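You operate a simulated robot arm through the tools that you are given. There is no shell and no other tool. Be economical: measure what you need, move in short steps, check, and stop when the job is done.

Carry out the task below with a simulated robot arm. There is one attempt and no reset: what you move stays moved.

TASK
Put the white filter from the blue table on the green rule book and the green filter on top of the red rubber sheet.
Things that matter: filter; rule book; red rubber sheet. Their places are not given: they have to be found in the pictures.

It is judged by the outcome, as a careful person would: the job done as asked, and still so three seconds after it is handed in. It fails if anything else is knocked over, pushed out of place, dropped, spilled or broken.

THE ROBOT
A 7-joint arm with a two-finger parallel gripper, fixed in place. Base frame: the origin is at the foot of the arm, x ahead of it, y to its left, z up; the work surface is at about z = 0. Lengths are in m, angles in degrees, forces in N, time in s.
With the tool pointing down near the work surface it reaches from about 0.22 to 0.58 m from the base axis. Its first joint turns from -66.0 to 66.0 degrees. Payload 2.5 kg.
Tool frame: the origin (TCP) lies between the finger pads and is the grasp point; the fingertips stand 0.023 m ahead of it; z points along the fingers, y is the line along which they close. The gripper opens to 0.094 m. The fingers are 0.038 m wide and 0.01 m thick; the gripper's body (0.054 by 0.096 m) begins 0.039 m behind the TCP.
Orientation is that of the tool frame in the base frame, as [roll, pitch, yaw] about the fixed x, y, z axes, in that order (R = Rz(yaw) Ry(pitch) Rx(roll)). With the fingers straight down and closing along the base's y, the tool's x points along the base's -x, its y along +y and its z along -z.

THE INTERFACE
- The arm moves only by the tool send_rows. Its arguments are lists of equal length, an entry for each row: "dp": the shift along the tool's x, y, z in m, a list of three; "rot": the turn, a rotation vector about the tool's x, y, z in degrees, a list of three; "gripper": the opening, from 0 (shut) to 1 (fully open). In form: {"dp": [[dx, dy, dz], ...], "rot": [[rx, ry, rz], ...], "gripper": [gripper, ...]}. A call has 1 to 8 rows; each row shifts and turns the commanded pose from where the row before left it, along the tool's axes as they then stand. A row lasts 0.2 s, in which the tool goes at most 0.05 m and 8.6 degrees; a call with a longer step from one row to the next is refused whole, and so is a gripper value outside its range. A pose out of reach is approached as far as the arm can. The call stops where the force on the tool passes 40 N (or 10 N more than at its start, if that is more) or the arm is blocked; 0.2 s more then pass. The fingers move at their own pace (about 0.108 m/s each) and stop on an object; they squeeze with about 22 N. The grip force told is the motor's: it shows also when the fingers shut on nothing. Time passes only in rows, and 0.2 s behind the last, so rows that do not move let the fingers close. It gives the time, the measured TCP pose, the force on the tool (base axes), the opening and the grip force at its end, in the units of the frame above (readings bear some noise), and new pictures: "show" is both (left out), scene, wrist or none.
- Cameras (640 x 400 px; columns grow to the right, rows downward): "scene" is fixed at [0.115, -0.4157, 0.5241]; the picture's right is [0.81, -0.59, 0.00], its down [-0.44, -0.61, -0.66] and it looks along [0.39, 0.53, -0.75] (base axes); focal length 253 px, centre (320, 200). "wrist" rides on the gripper at [-0.039, 0, -0.044] in the tool frame; the picture's right is [0.00, -1.00, 0.00], its down [0.97, 0.00, -0.24] and it looks along [0.24, 0.00, 0.97] (tool axes); focal length 218 px, centre (320, 200).
- probe_pixels(camera, pixels): for up to 12 pixels [column, row] of the newest picture of that camera ("zoom" is the newest enlarged one), the place [x, y, z] in the base frame of the surface seen there, good to about 0.003 m. No time passes.
- close_up(camera, box): a new picture of the part [left, top, right, bottom] of that camera's present view, enlarged. No time passes.
- finish_job(): hands the job in; it is judged then, once.

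Work in short steps. Measure before you move; look again where a grasp or a placing could have gone wrong, and mend it. You have 60 turns and 120 pictures in all, the two below and enlarged ones among them. Open the gripper and draw the arm clear of the work before you hand the job in, unless the task says otherwise; then end with one line.

The tools are called as a command line: name --argument value ..., lists and objects as JSON in quotes. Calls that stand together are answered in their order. send_rows: Moves the arm, as the interface text tells. Its arguments: {"type":"object","properties":{"dp":{"type":"array"},"rot":{"type":"array"},"gripper":{"type":"array"},"show":{"type":"string","enum":["both","scene","wrist","none"]}},"required":["dp","rot","gripper"]} The other tools are called the same way: probe_pixels (camera, pixels) gives the place of the surface under pixels of a picture; close_up (camera, box) takes an enlarged picture of a part of a camera's view; finish_job () hands the job in.

At the start:

```text
time_s: 0.0
tcp_pos: [0.3686, 0.0933, 0.2355]
tcp_rot: [179.9, 0.0, -180.0]
wrist_force: [0.8, 0.6, 0.0]
finger_gap: 0.094
finger_force: 0.0
```

scene: 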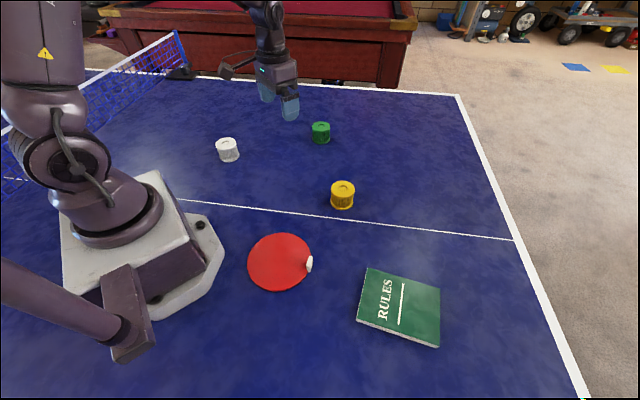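
wrist: 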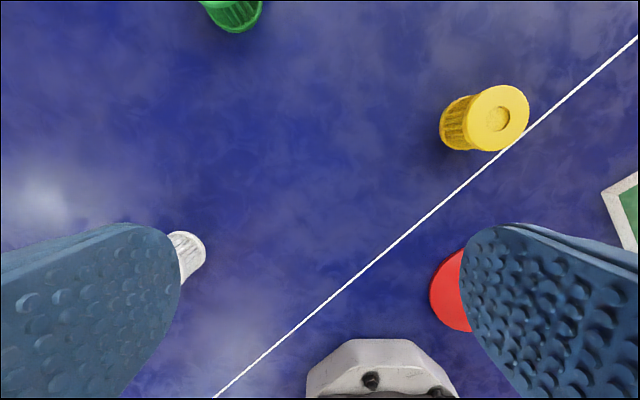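

The scene shows the white filter at (228,150), green at (320,132), the red rubber at (280,262) and the book at (400,307). I'll probe them.

probe_pixels --camera "scene" --pixels '[[227, 142], [228, 157], [320, 125], [321, 140], [280, 262], [250, 262], [309, 264], [368, 270], [440, 290], [438, 346], [358, 320], [400, 307]]'

close_up --camera "scene" --box '[200, 100, 360, 200]'

close_up --camera "scene" --box '[230, 220, 450, 358]'

```text
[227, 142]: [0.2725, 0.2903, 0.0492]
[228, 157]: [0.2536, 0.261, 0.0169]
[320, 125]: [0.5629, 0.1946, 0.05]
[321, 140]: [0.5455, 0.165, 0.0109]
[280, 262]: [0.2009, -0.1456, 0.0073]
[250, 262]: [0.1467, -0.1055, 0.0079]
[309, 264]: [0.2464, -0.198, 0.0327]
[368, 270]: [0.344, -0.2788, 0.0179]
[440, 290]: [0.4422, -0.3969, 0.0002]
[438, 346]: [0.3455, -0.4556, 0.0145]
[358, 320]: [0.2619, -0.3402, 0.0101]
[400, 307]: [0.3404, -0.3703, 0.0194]
```

```text
4.00 times, centred on (280, 150) of scene
```

zoom: 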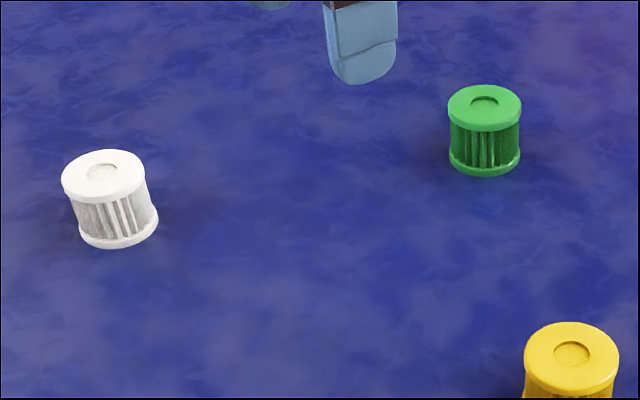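

```text
2.90 times, centred on (340, 289) of scene
```

zoom: 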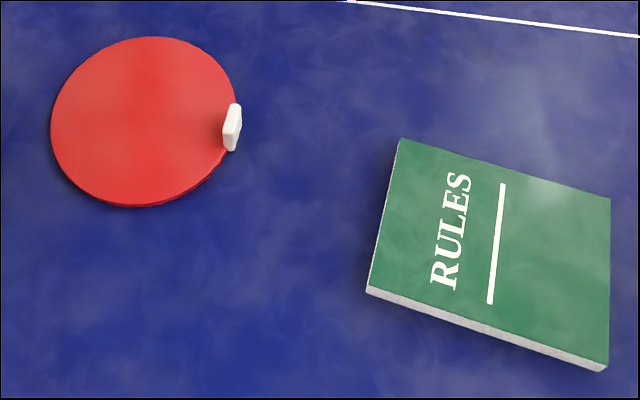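

The white filter's top centre is near (0.271, 0.289), about 0.064 wide and 0.05 high. I'll move above it at z≈0.2 and look.

send_rows --dp '[[0.0195, 0.039, 0.005], [0.0195, 0.039, 0.005], [0.0195, 0.039, 0.005], [0.0195, 0.039, 0.005], [0.0195, 0.039, 0.01], [0, 0, 0]]' --rot '[[0, 0, 0], [0, 0, 0], [0, 0, 0], [0, 0, 0], [0, 0, 0], [0, 0, 0]]' --gripper '[1, 1, 1, 1, 1, 1]'

```text
time_s: 1.4
tcp_pos: [0.2715, 0.288, 0.2065]
tcp_rot: [180.0, 0.0, -180.0]
wrist_force: [0.3, -0.1, 1.6]
finger_gap: 0.0941
finger_force: 0.0
```

scene: 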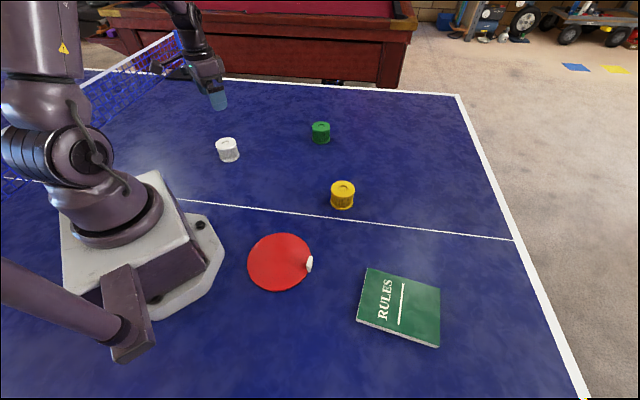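
wrist: 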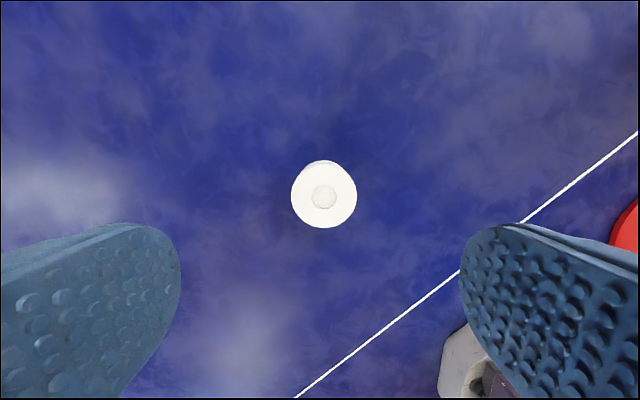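

probe_pixels --camera "wrist" --pixels '[[324, 197], [294, 197], [354, 197], [324, 225], [324, 168]]'

probe_pixels --camera "scene" --pixels '[[321, 126], [313, 127], [328, 127], [321, 123], [321, 130], [322, 142]]'

```text
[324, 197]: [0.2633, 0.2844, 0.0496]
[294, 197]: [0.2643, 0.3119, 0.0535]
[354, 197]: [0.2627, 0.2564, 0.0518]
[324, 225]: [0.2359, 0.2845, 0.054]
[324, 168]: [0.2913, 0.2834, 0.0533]
```

```text
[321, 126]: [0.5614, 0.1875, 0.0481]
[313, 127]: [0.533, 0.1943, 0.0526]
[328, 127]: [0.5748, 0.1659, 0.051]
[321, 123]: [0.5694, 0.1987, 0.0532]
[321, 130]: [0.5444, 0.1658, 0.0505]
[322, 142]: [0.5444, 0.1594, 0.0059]
```

White centre is (0.2635, 0.284) with its top at 0.053. I'll shift, go down to z≈0.033 and close.

send_rows --dp '[[0.008, -0.004, 0.04], [0, 0, 0.045], [0, 0, 0.045], [0, 0, 0.0435], [0, 0, 0]]' --rot '[[0, 0, 0], [0, 0, 0], [0, 0, 0], [0, 0, 0], [0, 0, 0]]' --gripper '[1, 1, 1, 1, 1]' --show "wrist"

send_rows --dp '[[0, 0, 0], [0, 0, 0], [0, 0, 0]]' --rot '[[0, 0, 0], [0, 0, 0], [0, 0, 0]]' --gripper '[0.4, 0.4, 0.4]' --show "wrist"

```text
time_s: 2.6
tcp_pos: [0.2619, 0.2845, 0.029]
tcp_rot: [180.0, 0.1, 179.9]
wrist_force: [0.8, 0.4, -0.1]
finger_gap: 0.0942
finger_force: 0.1
```

wrist: 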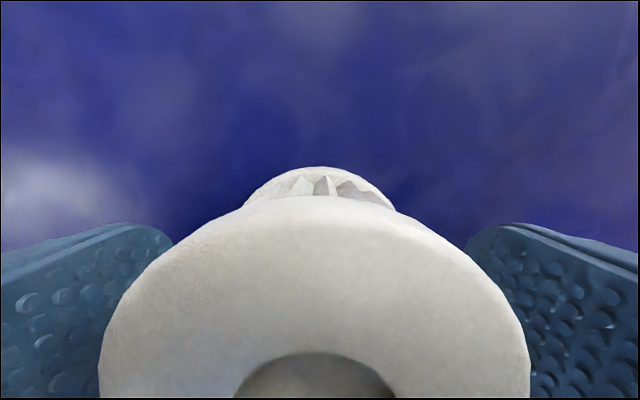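

```text
time_s: 3.4
tcp_pos: [0.2617, 0.2849, 0.0305]
tcp_rot: [179.9, 0.0, -180.0]
wrist_force: [0.4, 0.0, 0.2]
finger_gap: 0.0612
finger_force: 22.1
```

wrist: 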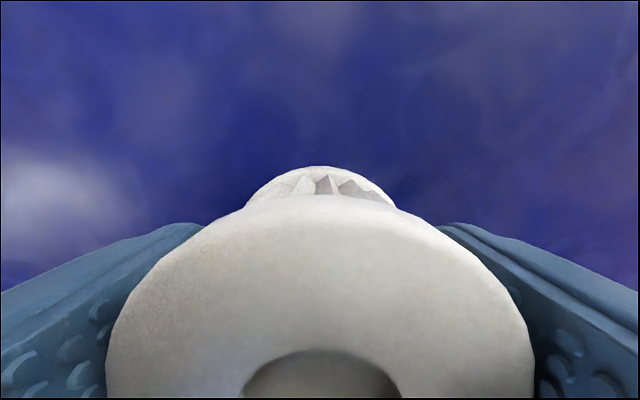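

The filter is gripped (0.061 gap, 22 N). I'll lift it and carry it toward the book.

send_rows --dp '[[0, 0, -0.02], [0, 0, -0.045], [0, 0, -0.045], [0, 0, -0.04], [-0.005, -0.045, 0], [-0.005, -0.045, 0], [-0.005, -0.045, 0], [-0.005, -0.045, 0]]' --rot '[[0, 0, 0], [0, 0, 0], [0, 0, 0], [0, 0, 0], [0, 0, 0], [0, 0, 0], [0, 0, 0], [0, 0, 0]]' --gripper '[0.4, 0.4, 0.4, 0.4, 0.4, 0.4, 0.4, 0.4]' --show "scene"

send_rows --dp '[[-0.006, -0.045, 0], [-0.006, -0.045, 0], [-0.006, -0.045, 0], [-0.006, -0.045, 0], [-0.006, -0.045, 0], [-0.006, -0.045, 0], [-0.006, -0.045, 0], [-0.006, -0.045, 0]]' --rot '[[0, 0, 0], [0, 0, 0], [0, 0, 0], [0, 0, 0], [0, 0, 0], [0, 0, 0], [0, 0, 0], [0, 0, 0]]' --gripper '[0.4, 0.4, 0.4, 0.4, 0.4, 0.4, 0.4, 0.4]' --show "both"

```text
time_s: 5.2
tcp_pos: [0.2827, 0.102, 0.1812]
tcp_rot: [179.9, 0.1, -179.9]
wrist_force: [-0.1, -0.3, 0.0]
finger_gap: 0.0613
finger_force: 22.3
```

scene: 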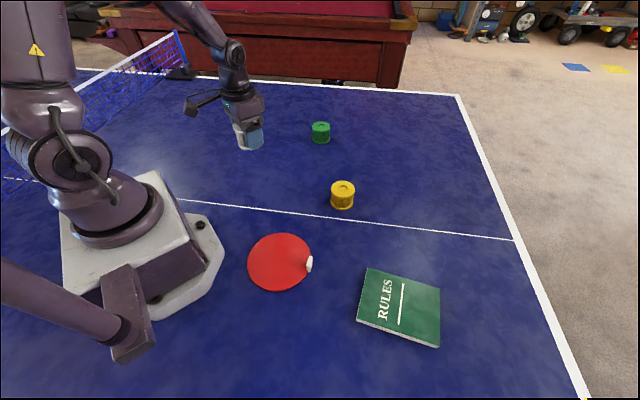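

```text
time_s: 7.0
tcp_pos: [0.3324, -0.2579, 0.1835]
tcp_rot: [179.9, 0.0, -180.0]
wrist_force: [-0.9, -0.5, -1.0]
finger_gap: 0.0614
finger_force: 21.6
```

scene: 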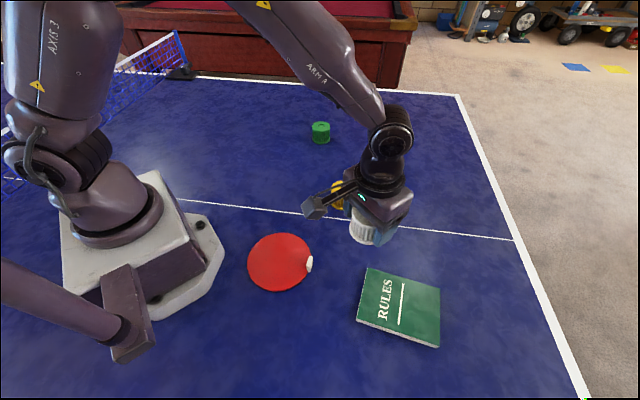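
wrist: 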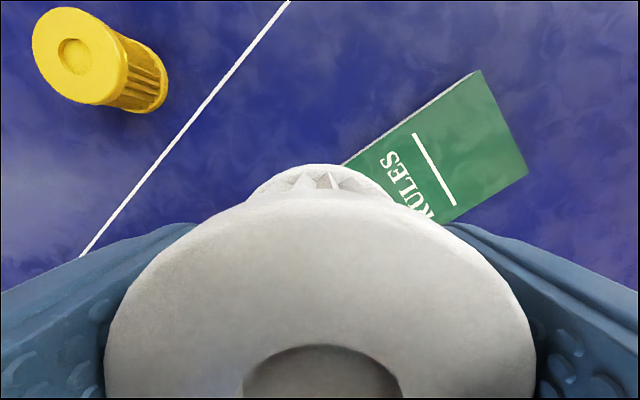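

I'll measure the book's corners on its top surface for its centre and height.

probe_pixels --camera "scene" --pixels '[[370, 272], [437, 290], [436, 342], [361, 318], [400, 305], [380, 300], [420, 310]]'

probe_pixels --camera "wrist" --pixels '[[478, 78], [521, 170], [440, 150]]'

```text
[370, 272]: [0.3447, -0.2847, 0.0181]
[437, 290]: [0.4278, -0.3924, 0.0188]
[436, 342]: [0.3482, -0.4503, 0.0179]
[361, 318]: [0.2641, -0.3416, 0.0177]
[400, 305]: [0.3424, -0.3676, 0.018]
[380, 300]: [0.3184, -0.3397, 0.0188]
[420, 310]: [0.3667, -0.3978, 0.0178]
```

```text
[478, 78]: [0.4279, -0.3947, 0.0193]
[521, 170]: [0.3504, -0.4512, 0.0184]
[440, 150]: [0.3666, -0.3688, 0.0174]
```

Book centre (0.346, -0.367), top at 0.018. I'll go above it and down to z≈0.055.

send_rows --dp '[[-0.0045, -0.0365, 0], [-0.0045, -0.0365, 0], [-0.0045, -0.0365, 0], [0, 0, 0.045], [0, 0, 0.045], [0, 0, 0.037], [0, 0, 0]]' --rot '[[0, 0, 0], [0, 0, 0], [0, 0, 0], [0, 0, 0], [0, 0, 0], [0, 0, 0], [0, 0, 0]]' --gripper '[0.4, 0.4, 0.4, 0.4, 0.4, 0.4, 0.4]' --show "both"

```text
time_s: 8.6
tcp_pos: [0.3453, -0.3674, 0.0557]
tcp_rot: [179.9, 0.2, -180.0]
wrist_force: [0.7, -0.3, -1.5]
finger_gap: 0.061
finger_force: 21.8
```

scene: 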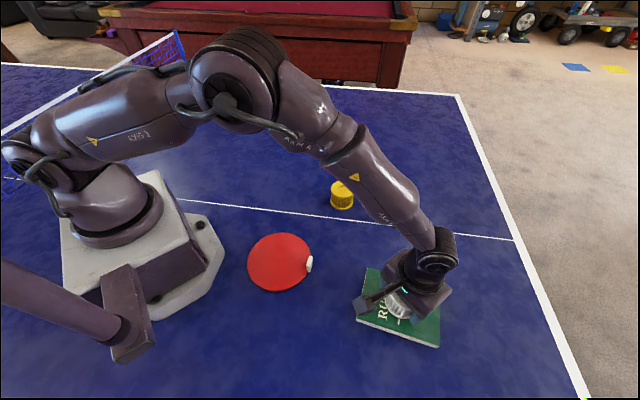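
wrist: 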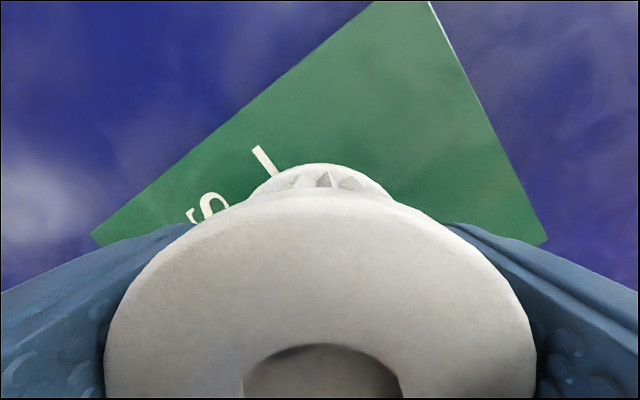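

Centred over the book; lower the last 6 mm in small steps.

send_rows --dp '[[0, 0, 0.003], [0, 0, 0.002], [0, 0, 0.0015], [0, 0, 0]]' --rot '[[0, 0, 0], [0, 0, 0], [0, 0, 0], [0, 0, 0]]' --gripper '[0.4, 0.4, 0.4, 0.4]' --show "none"

```text
time_s: 9.6
tcp_pos: [0.3438, -0.3657, 0.0496]
tcp_rot: [179.9, 0.1, -180.0]
wrist_force: [-0.2, 0.3, -0.3]
finger_gap: 0.0614
finger_force: 21.9
```

send_rows --dp '[[0, 0, 0.001], [0, 0, 0]]' --rot '[[0, 0, 0], [0, 0, 0]]' --gripper '[0.4, 0.4]' --show "none"

```text
time_s: 10.2
tcp_pos: [0.344, -0.3658, 0.0481]
tcp_rot: [-180.0, 0.1, -180.0]
wrist_force: [-4.2, 1.5, 10.5]
finger_gap: 0.0611
finger_force: 22.0
```

Contact is felt (10 N). I'll open and rise.

send_rows --dp '[[0, 0, 0], [0, 0, 0], [0, 0, -0.02], [0, 0, -0.045], [0, 0, -0.045], [0, 0, -0.045]]' --rot '[[0, 0, 0], [0, 0, 0], [0, 0, 0], [0, 0, 0], [0, 0, 0], [0, 0, 0]]' --gripper '[1, 1, 1, 1, 1, 1]' --show "both"

```text
time_s: 11.6
tcp_pos: [0.3447, -0.3653, 0.2035]
tcp_rot: [179.9, 0.0, 180.0]
wrist_force: [0.0, -0.5, 0.0]
finger_gap: 0.094
finger_force: 0.0
```

scene: 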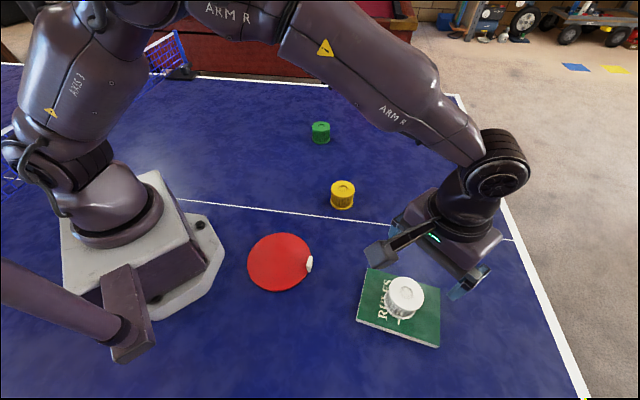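
wrist: 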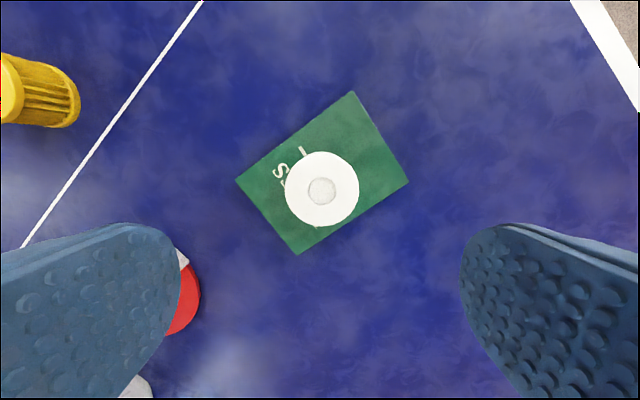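

The white filter sits on the book. Next I travel to the green filter near (0.555, 0.181), first to (0.535, 0.17), turning the tool to be radial (-18° about tool z).

send_rows --dp '[[-0.0158, 0.0447, 0], [-0.0158, 0.0447, 0], [-0.0158, 0.0447, 0], [-0.0158, 0.0447, 0], [-0.0158, 0.0447, 0], [-0.0158, 0.0447, 0], [-0.0158, 0.0447, 0], [-0.0158, 0.0447, 0]]' --rot '[[0, 0, 0], [0, 0, 0], [0, 0, 0], [0, 0, 0], [0, 0, 0], [0, 0, 0], [0, 0, 0], [0, 0, 0]]' --gripper '[1, 1, 1, 1, 1, 1, 1, 1]' --show "none"

send_rows --dp '[[-0.0158, 0.0447, 0], [-0.0158, 0.0447, 0], [-0.0158, 0.0447, 0], [-0.0158, 0.0447, 0], [0, 0, 0], [0, 0, 0], [0, 0, 0], [0, 0, 0]]' --rot '[[0, 0, 0], [0, 0, 0], [0, 0, 0], [0, 0, 0], [0, 0, -6], [0, 0, -6], [0, 0, -6], [0, 0, 0]]' --gripper '[1, 1, 1, 1, 1, 1, 1, 1]' --show "both"

```text
time_s: 13.4
tcp_pos: [0.4721, -0.0069, 0.2038]
tcp_rot: [179.9, 0.0, 180.0]
wrist_force: [0.2, -0.3, 0.0]
finger_gap: 0.094
finger_force: 0.2
```

```text
time_s: 15.2
tcp_pos: [0.534, 0.1704, 0.2038]
tcp_rot: [179.8, 0.0, -161.9]
wrist_force: [0.5, -0.1, 0.7]
finger_gap: 0.094
finger_force: 0.2
```

scene: 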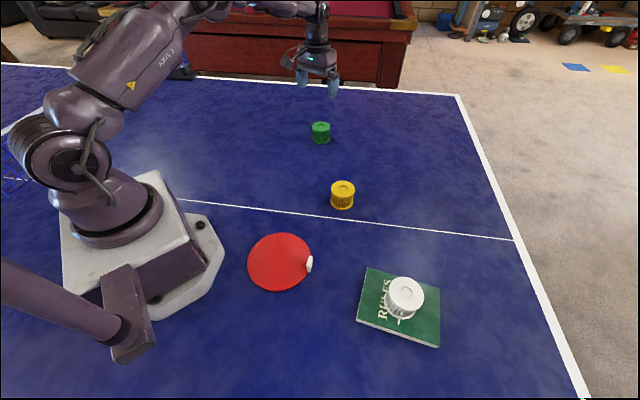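
wrist: 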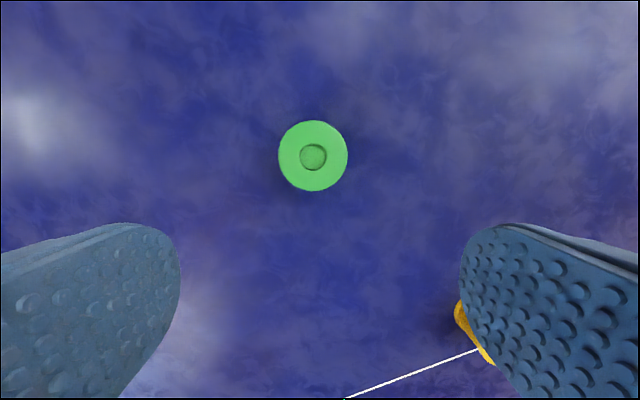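

probe_pixels --camera "wrist" --pixels '[[281, 156], [345, 156], [313, 124], [313, 188], [313, 156]]'

probe_pixels --camera "scene" --pixels '[[251, 254], [280, 236], [280, 289], [265, 262], [280, 262], [298, 262], [309, 259], [311, 269], [258, 285], [303, 245]]'

```text
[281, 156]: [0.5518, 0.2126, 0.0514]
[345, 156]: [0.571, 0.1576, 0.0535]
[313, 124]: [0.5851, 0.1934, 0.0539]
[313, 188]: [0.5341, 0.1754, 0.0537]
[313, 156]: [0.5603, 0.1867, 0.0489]
```

```text
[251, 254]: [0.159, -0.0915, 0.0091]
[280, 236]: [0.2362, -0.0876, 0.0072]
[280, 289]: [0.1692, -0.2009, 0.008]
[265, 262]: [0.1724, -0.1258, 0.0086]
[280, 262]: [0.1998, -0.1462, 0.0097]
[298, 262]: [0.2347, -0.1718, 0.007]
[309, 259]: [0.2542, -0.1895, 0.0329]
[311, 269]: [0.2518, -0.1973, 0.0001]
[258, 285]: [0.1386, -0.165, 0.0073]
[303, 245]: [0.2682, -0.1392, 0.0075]
```

Green centre (0.5605, 0.185), r=0.590, slightly past the stated reach. I'll align to r≈0.583 (pads still straddle the diameter) and descend partway to check.

send_rows --dp '[[-0.0225, 0.0057, 0], [0, 0, 0.045], [0, 0, 0.045], [0, 0, 0]]' --rot '[[0, 0, 0], [0, 0, 0], [0, 0, 0], [0, 0, 0]]' --gripper '[1, 1, 1, 1]' --show "wrist"

```text
time_s: 16.2
tcp_pos: [0.5527, 0.1819, 0.1156]
tcp_rot: [179.9, 0.1, -162.0]
wrist_force: [0.0, 0.2, 0.0]
finger_gap: 0.0937
finger_force: 0.0
```

wrist: 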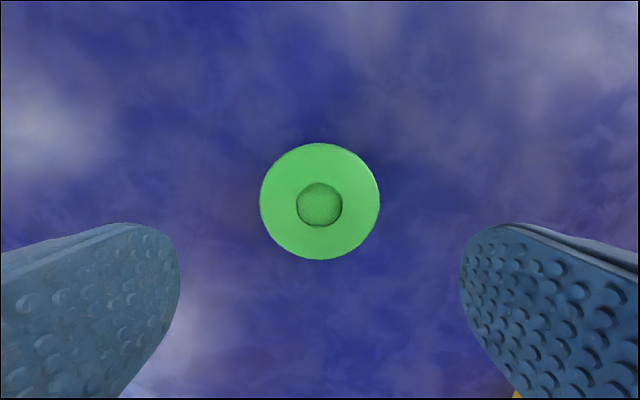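

Well centred. Descend the rest in smaller steps.

send_rows --dp '[[0, 0, 0.03], [0, 0, 0.025], [0, 0, 0.02], [0, 0, 0.0095], [0, 0, 0]]' --rot '[[0, 0, 0], [0, 0, 0], [0, 0, 0], [0, 0, 0], [0, 0, 0]]' --gripper '[1, 1, 1, 1, 1]' --show "both"

```text
time_s: 17.4
tcp_pos: [0.5542, 0.1839, 0.0302]
tcp_rot: [179.8, 0.1, -162.1]
wrist_force: [0.4, 0.0, 0.0]
finger_gap: 0.0939
finger_force: 0.1
```

scene: 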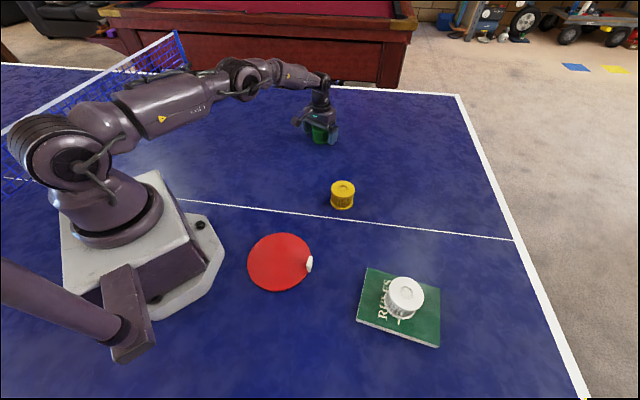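
wrist: 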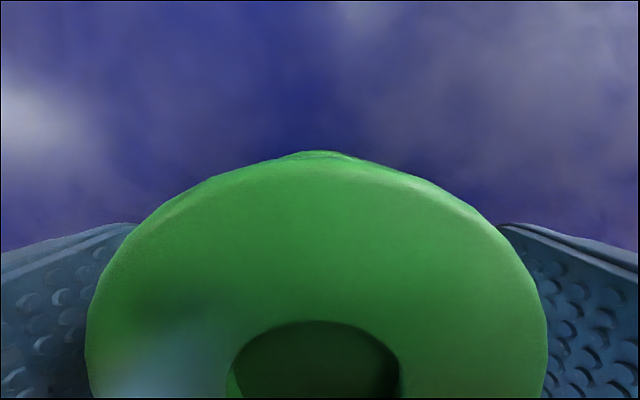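

Reach is fine; I'll nudge 5 mm outward to centre and close.

send_rows --dp '[[-0.005, 0, 0], [0, 0, 0], [0, 0, 0], [0, 0, 0], [0, 0, 0]]' --rot '[[0, 0, 0], [0, 0, 0], [0, 0, 0], [0, 0, 0], [0, 0, 0]]' --gripper '[1, 1, 0.4, 0.4, 0.4]' --show "wrist"

```text
time_s: 18.6
tcp_pos: [0.5591, 0.1849, 0.031]
tcp_rot: [179.9, 0.1, -162.0]
wrist_force: [0.6, -0.4, 0.5]
finger_gap: 0.061
finger_force: 22.1
```

wrist: 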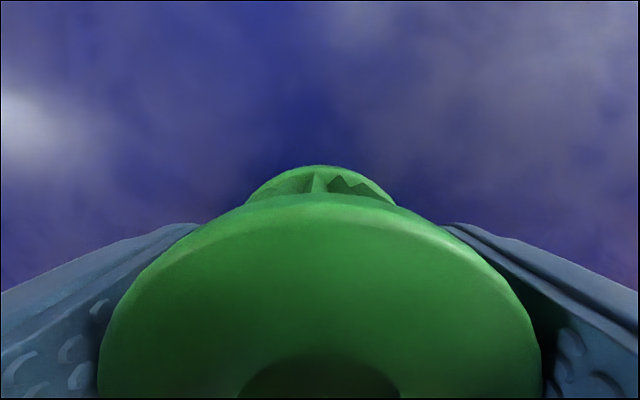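

Gripped. Lift and carry toward the sheet centre (0.202, -0.147), with rotation afterward.

send_rows --dp '[[0, 0, -0.02], [0, 0, -0.045], [0, 0, -0.045], [0, 0, -0.04], [0.0402, -0.0187, 0], [0.0402, -0.0187, 0], [0.0402, -0.0187, 0], [0.0402, -0.0187, 0]]' --rot '[[0, 0, 0], [0, 0, 0], [0, 0, 0], [0, 0, 0], [0, 0, 0], [0, 0, 0], [0, 0, 0], [0, 0, 0]]' --gripper '[0.4, 0.4, 0.4, 0.4, 0.4, 0.4, 0.4, 0.4]' --show "none"

send_rows --dp '[[0, 0, 0], [0, 0, 0], [0, 0, 0], [0, 0, 0], [0, 0, 0], [0, 0, 0], [0, 0, 0], [0, 0, 0]]' --rot '[[0, 0, 7.7], [0, 0, 7.7], [0, 0, 7.7], [0, 0, 7.7], [0, 0, 7.7], [0, 0, 7.7], [0, 0, 7.8], [0, 0, 0]]' --gripper '[0.4, 0.4, 0.4, 0.4, 0.4, 0.4, 0.4, 0.4]' --show "both"

```text
time_s: 20.4
tcp_pos: [0.4288, 0.0629, 0.1771]
tcp_rot: [179.9, 0.1, -161.9]
wrist_force: [-0.1, 0.4, -1.4]
finger_gap: 0.0614
finger_force: 21.9
```

```text
time_s: 22.2
tcp_pos: [0.4276, 0.0636, 0.1778]
tcp_rot: [179.9, 0.0, 144.0]
wrist_force: [-0.3, -0.3, -0.3]
finger_gap: 0.0613
finger_force: 22.1
```

scene: 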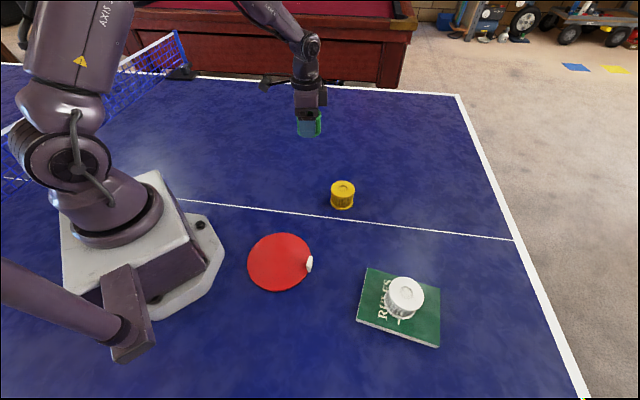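
wrist: 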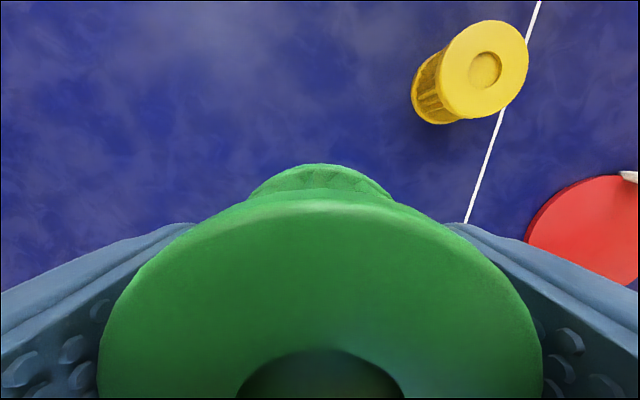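

Orientation 144° is set. Now move (-0.2256, -0.2106) in base to above the sheet.

send_rows --dp '[[0.0084, -0.0433, 0], [0.0084, -0.0433, 0], [0.0084, -0.0433, 0], [0.0084, -0.0433, 0], [0.0084, -0.0433, 0], [0.0084, -0.0433, 0], [0.0084, -0.0433, 0], [0, 0, 0]]' --rot '[[0, 0, 0], [0, 0, 0], [0, 0, 0], [0, 0, 0], [0, 0, 0], [0, 0, 0], [0, 0, 0], [0, 0, 0]]' --gripper '[0.4, 0.4, 0.4, 0.4, 0.4, 0.4, 0.4, 0.4]' --show "both"

```text
time_s: 24.0
tcp_pos: [0.202, -0.1477, 0.1794]
tcp_rot: [179.9, -0.1, 144.0]
wrist_force: [-0.7, 0.6, -0.6]
finger_gap: 0.0612
finger_force: 22.5
```

scene: 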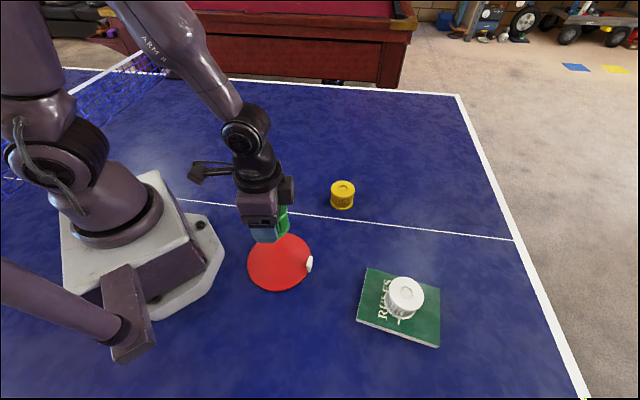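
wrist: 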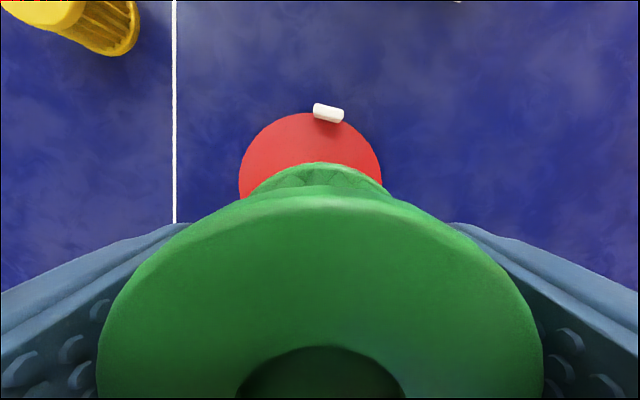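

Above the sheet centre. Descend to z≈0.045.

send_rows --dp '[[0, 0, 0.045], [0, 0, 0.045], [0, 0, 0.03], [0, 0, 0.013], [0, 0, 0]]' --rot '[[0, 0, 0], [0, 0, 0], [0, 0, 0], [0, 0, 0], [0, 0, 0]]' --gripper '[0.4, 0.4, 0.4, 0.4, 0.4]' --show "both"

```text
time_s: 25.2
tcp_pos: [0.203, -0.145, 0.0478]
tcp_rot: [179.8, 0.0, 144.0]
wrist_force: [1.1, 0.5, -1.2]
finger_gap: 0.0611
finger_force: 22.0
```

scene: 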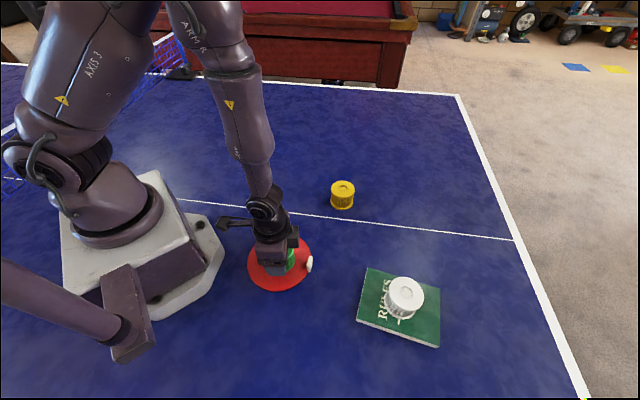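
wrist: 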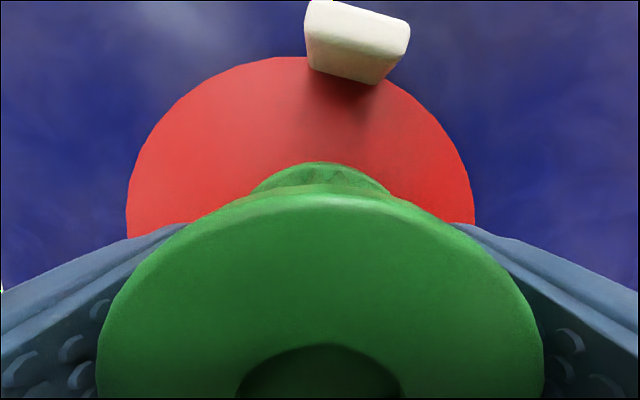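

send_rows --dp '[[0, 0, 0.003], [0, 0, 0.002], [0, 0, 0.002], [0, 0, 0]]' --rot '[[0, 0, 0], [0, 0, 0], [0, 0, 0], [0, 0, 0]]' --gripper '[0.4, 0.4, 0.4, 0.4]' --show "none"

```text
time_s: 26.2
tcp_pos: [0.2042, -0.1456, 0.0387]
tcp_rot: [179.9, -0.1, 144.0]
wrist_force: [-0.3, 0.1, -2.0]
finger_gap: 0.0615
finger_force: 21.8
```

No contact yet at 0.0387; go 1 mm more.

send_rows --dp '[[0, 0, 0.001], [0, 0, 0]]' --rot '[[0, 0, 0], [0, 0, 0]]' --gripper '[0.4, 0.4]' --show "none"

```text
time_s: 26.8
tcp_pos: [0.2022, -0.1467, 0.0376]
tcp_rot: [179.9, 0.0, 144.0]
wrist_force: [-0.8, 1.3, 6.7]
finger_gap: 0.0612
finger_force: 22.2
```

Contact (6.7 N). Open and rise.

send_rows --dp '[[0, 0, 0], [0, 0, 0], [0, 0, -0.02], [0, 0, -0.045], [0, 0, -0.045], [0, 0, -0.045], [0, 0, 0]]' --rot '[[0, 0, 0], [0, 0, 0], [0, 0, 0], [0, 0, 0], [0, 0, 0], [0, 0, 0], [0, 0, 0]]' --gripper '[1, 1, 1, 1, 1, 1, 1]' --show "both"

```text
time_s: 28.4
tcp_pos: [0.2014, -0.147, 0.1946]
tcp_rot: [179.9, -0.1, 143.9]
wrist_force: [0.7, 0.2, -0.1]
finger_gap: 0.0939
finger_force: 0.0
```

scene: 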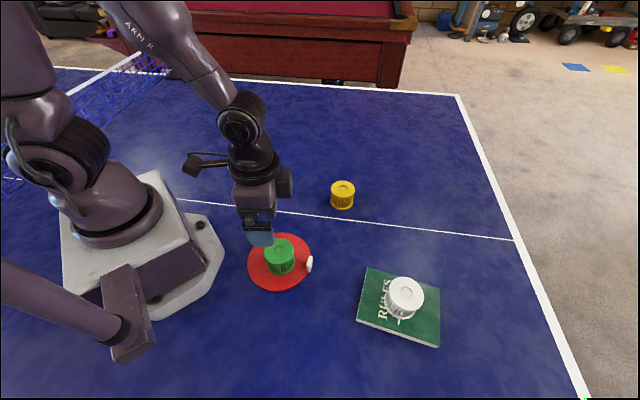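
wrist: 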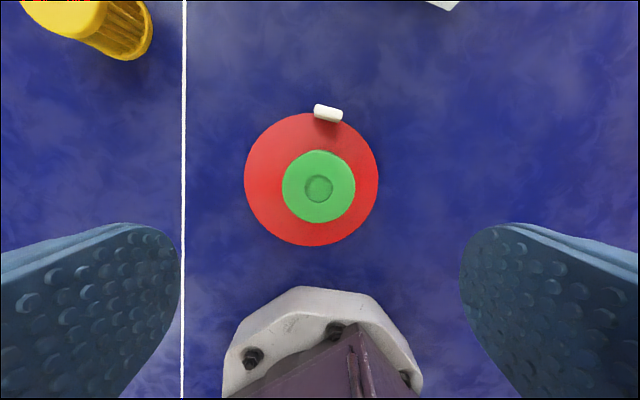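

Both filters stand as asked. I'll draw the arm clear to the left.

send_rows --dp '[[0.011, 0.0435, -0.01], [0.011, 0.0435, -0.01], [0.011, 0.0435, -0.01], [0.011, 0.0435, -0.01], [0.011, 0.0435, -0.01], [0.011, 0.0435, -0.01], [0, 0, 0]]' --rot '[[0, 0, 0], [0, 0, 0], [0, 0, 0], [0, 0, 0], [0, 0, 0], [0, 0, 0], [0, 0, 0]]' --gripper '[1, 1, 1, 1, 1, 1, 1]' --show "scene"

```text
time_s: 30.0
tcp_pos: [0.304, 0.1046, 0.2536]
tcp_rot: [179.8, 0.1, 144.1]
wrist_force: [0.7, 0.2, 0.6]
finger_gap: 0.0939
finger_force: 0.0
```

scene: 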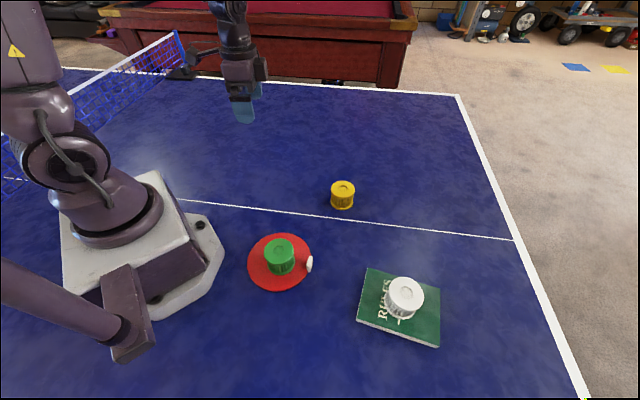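

The arm is clear and both filters are in place, so I hand in the job.

finish_job

```text
The job is handed in.
```

The white filter is standing on the green rule book and the green filter on the red rubber sheet; nothing else was moved.
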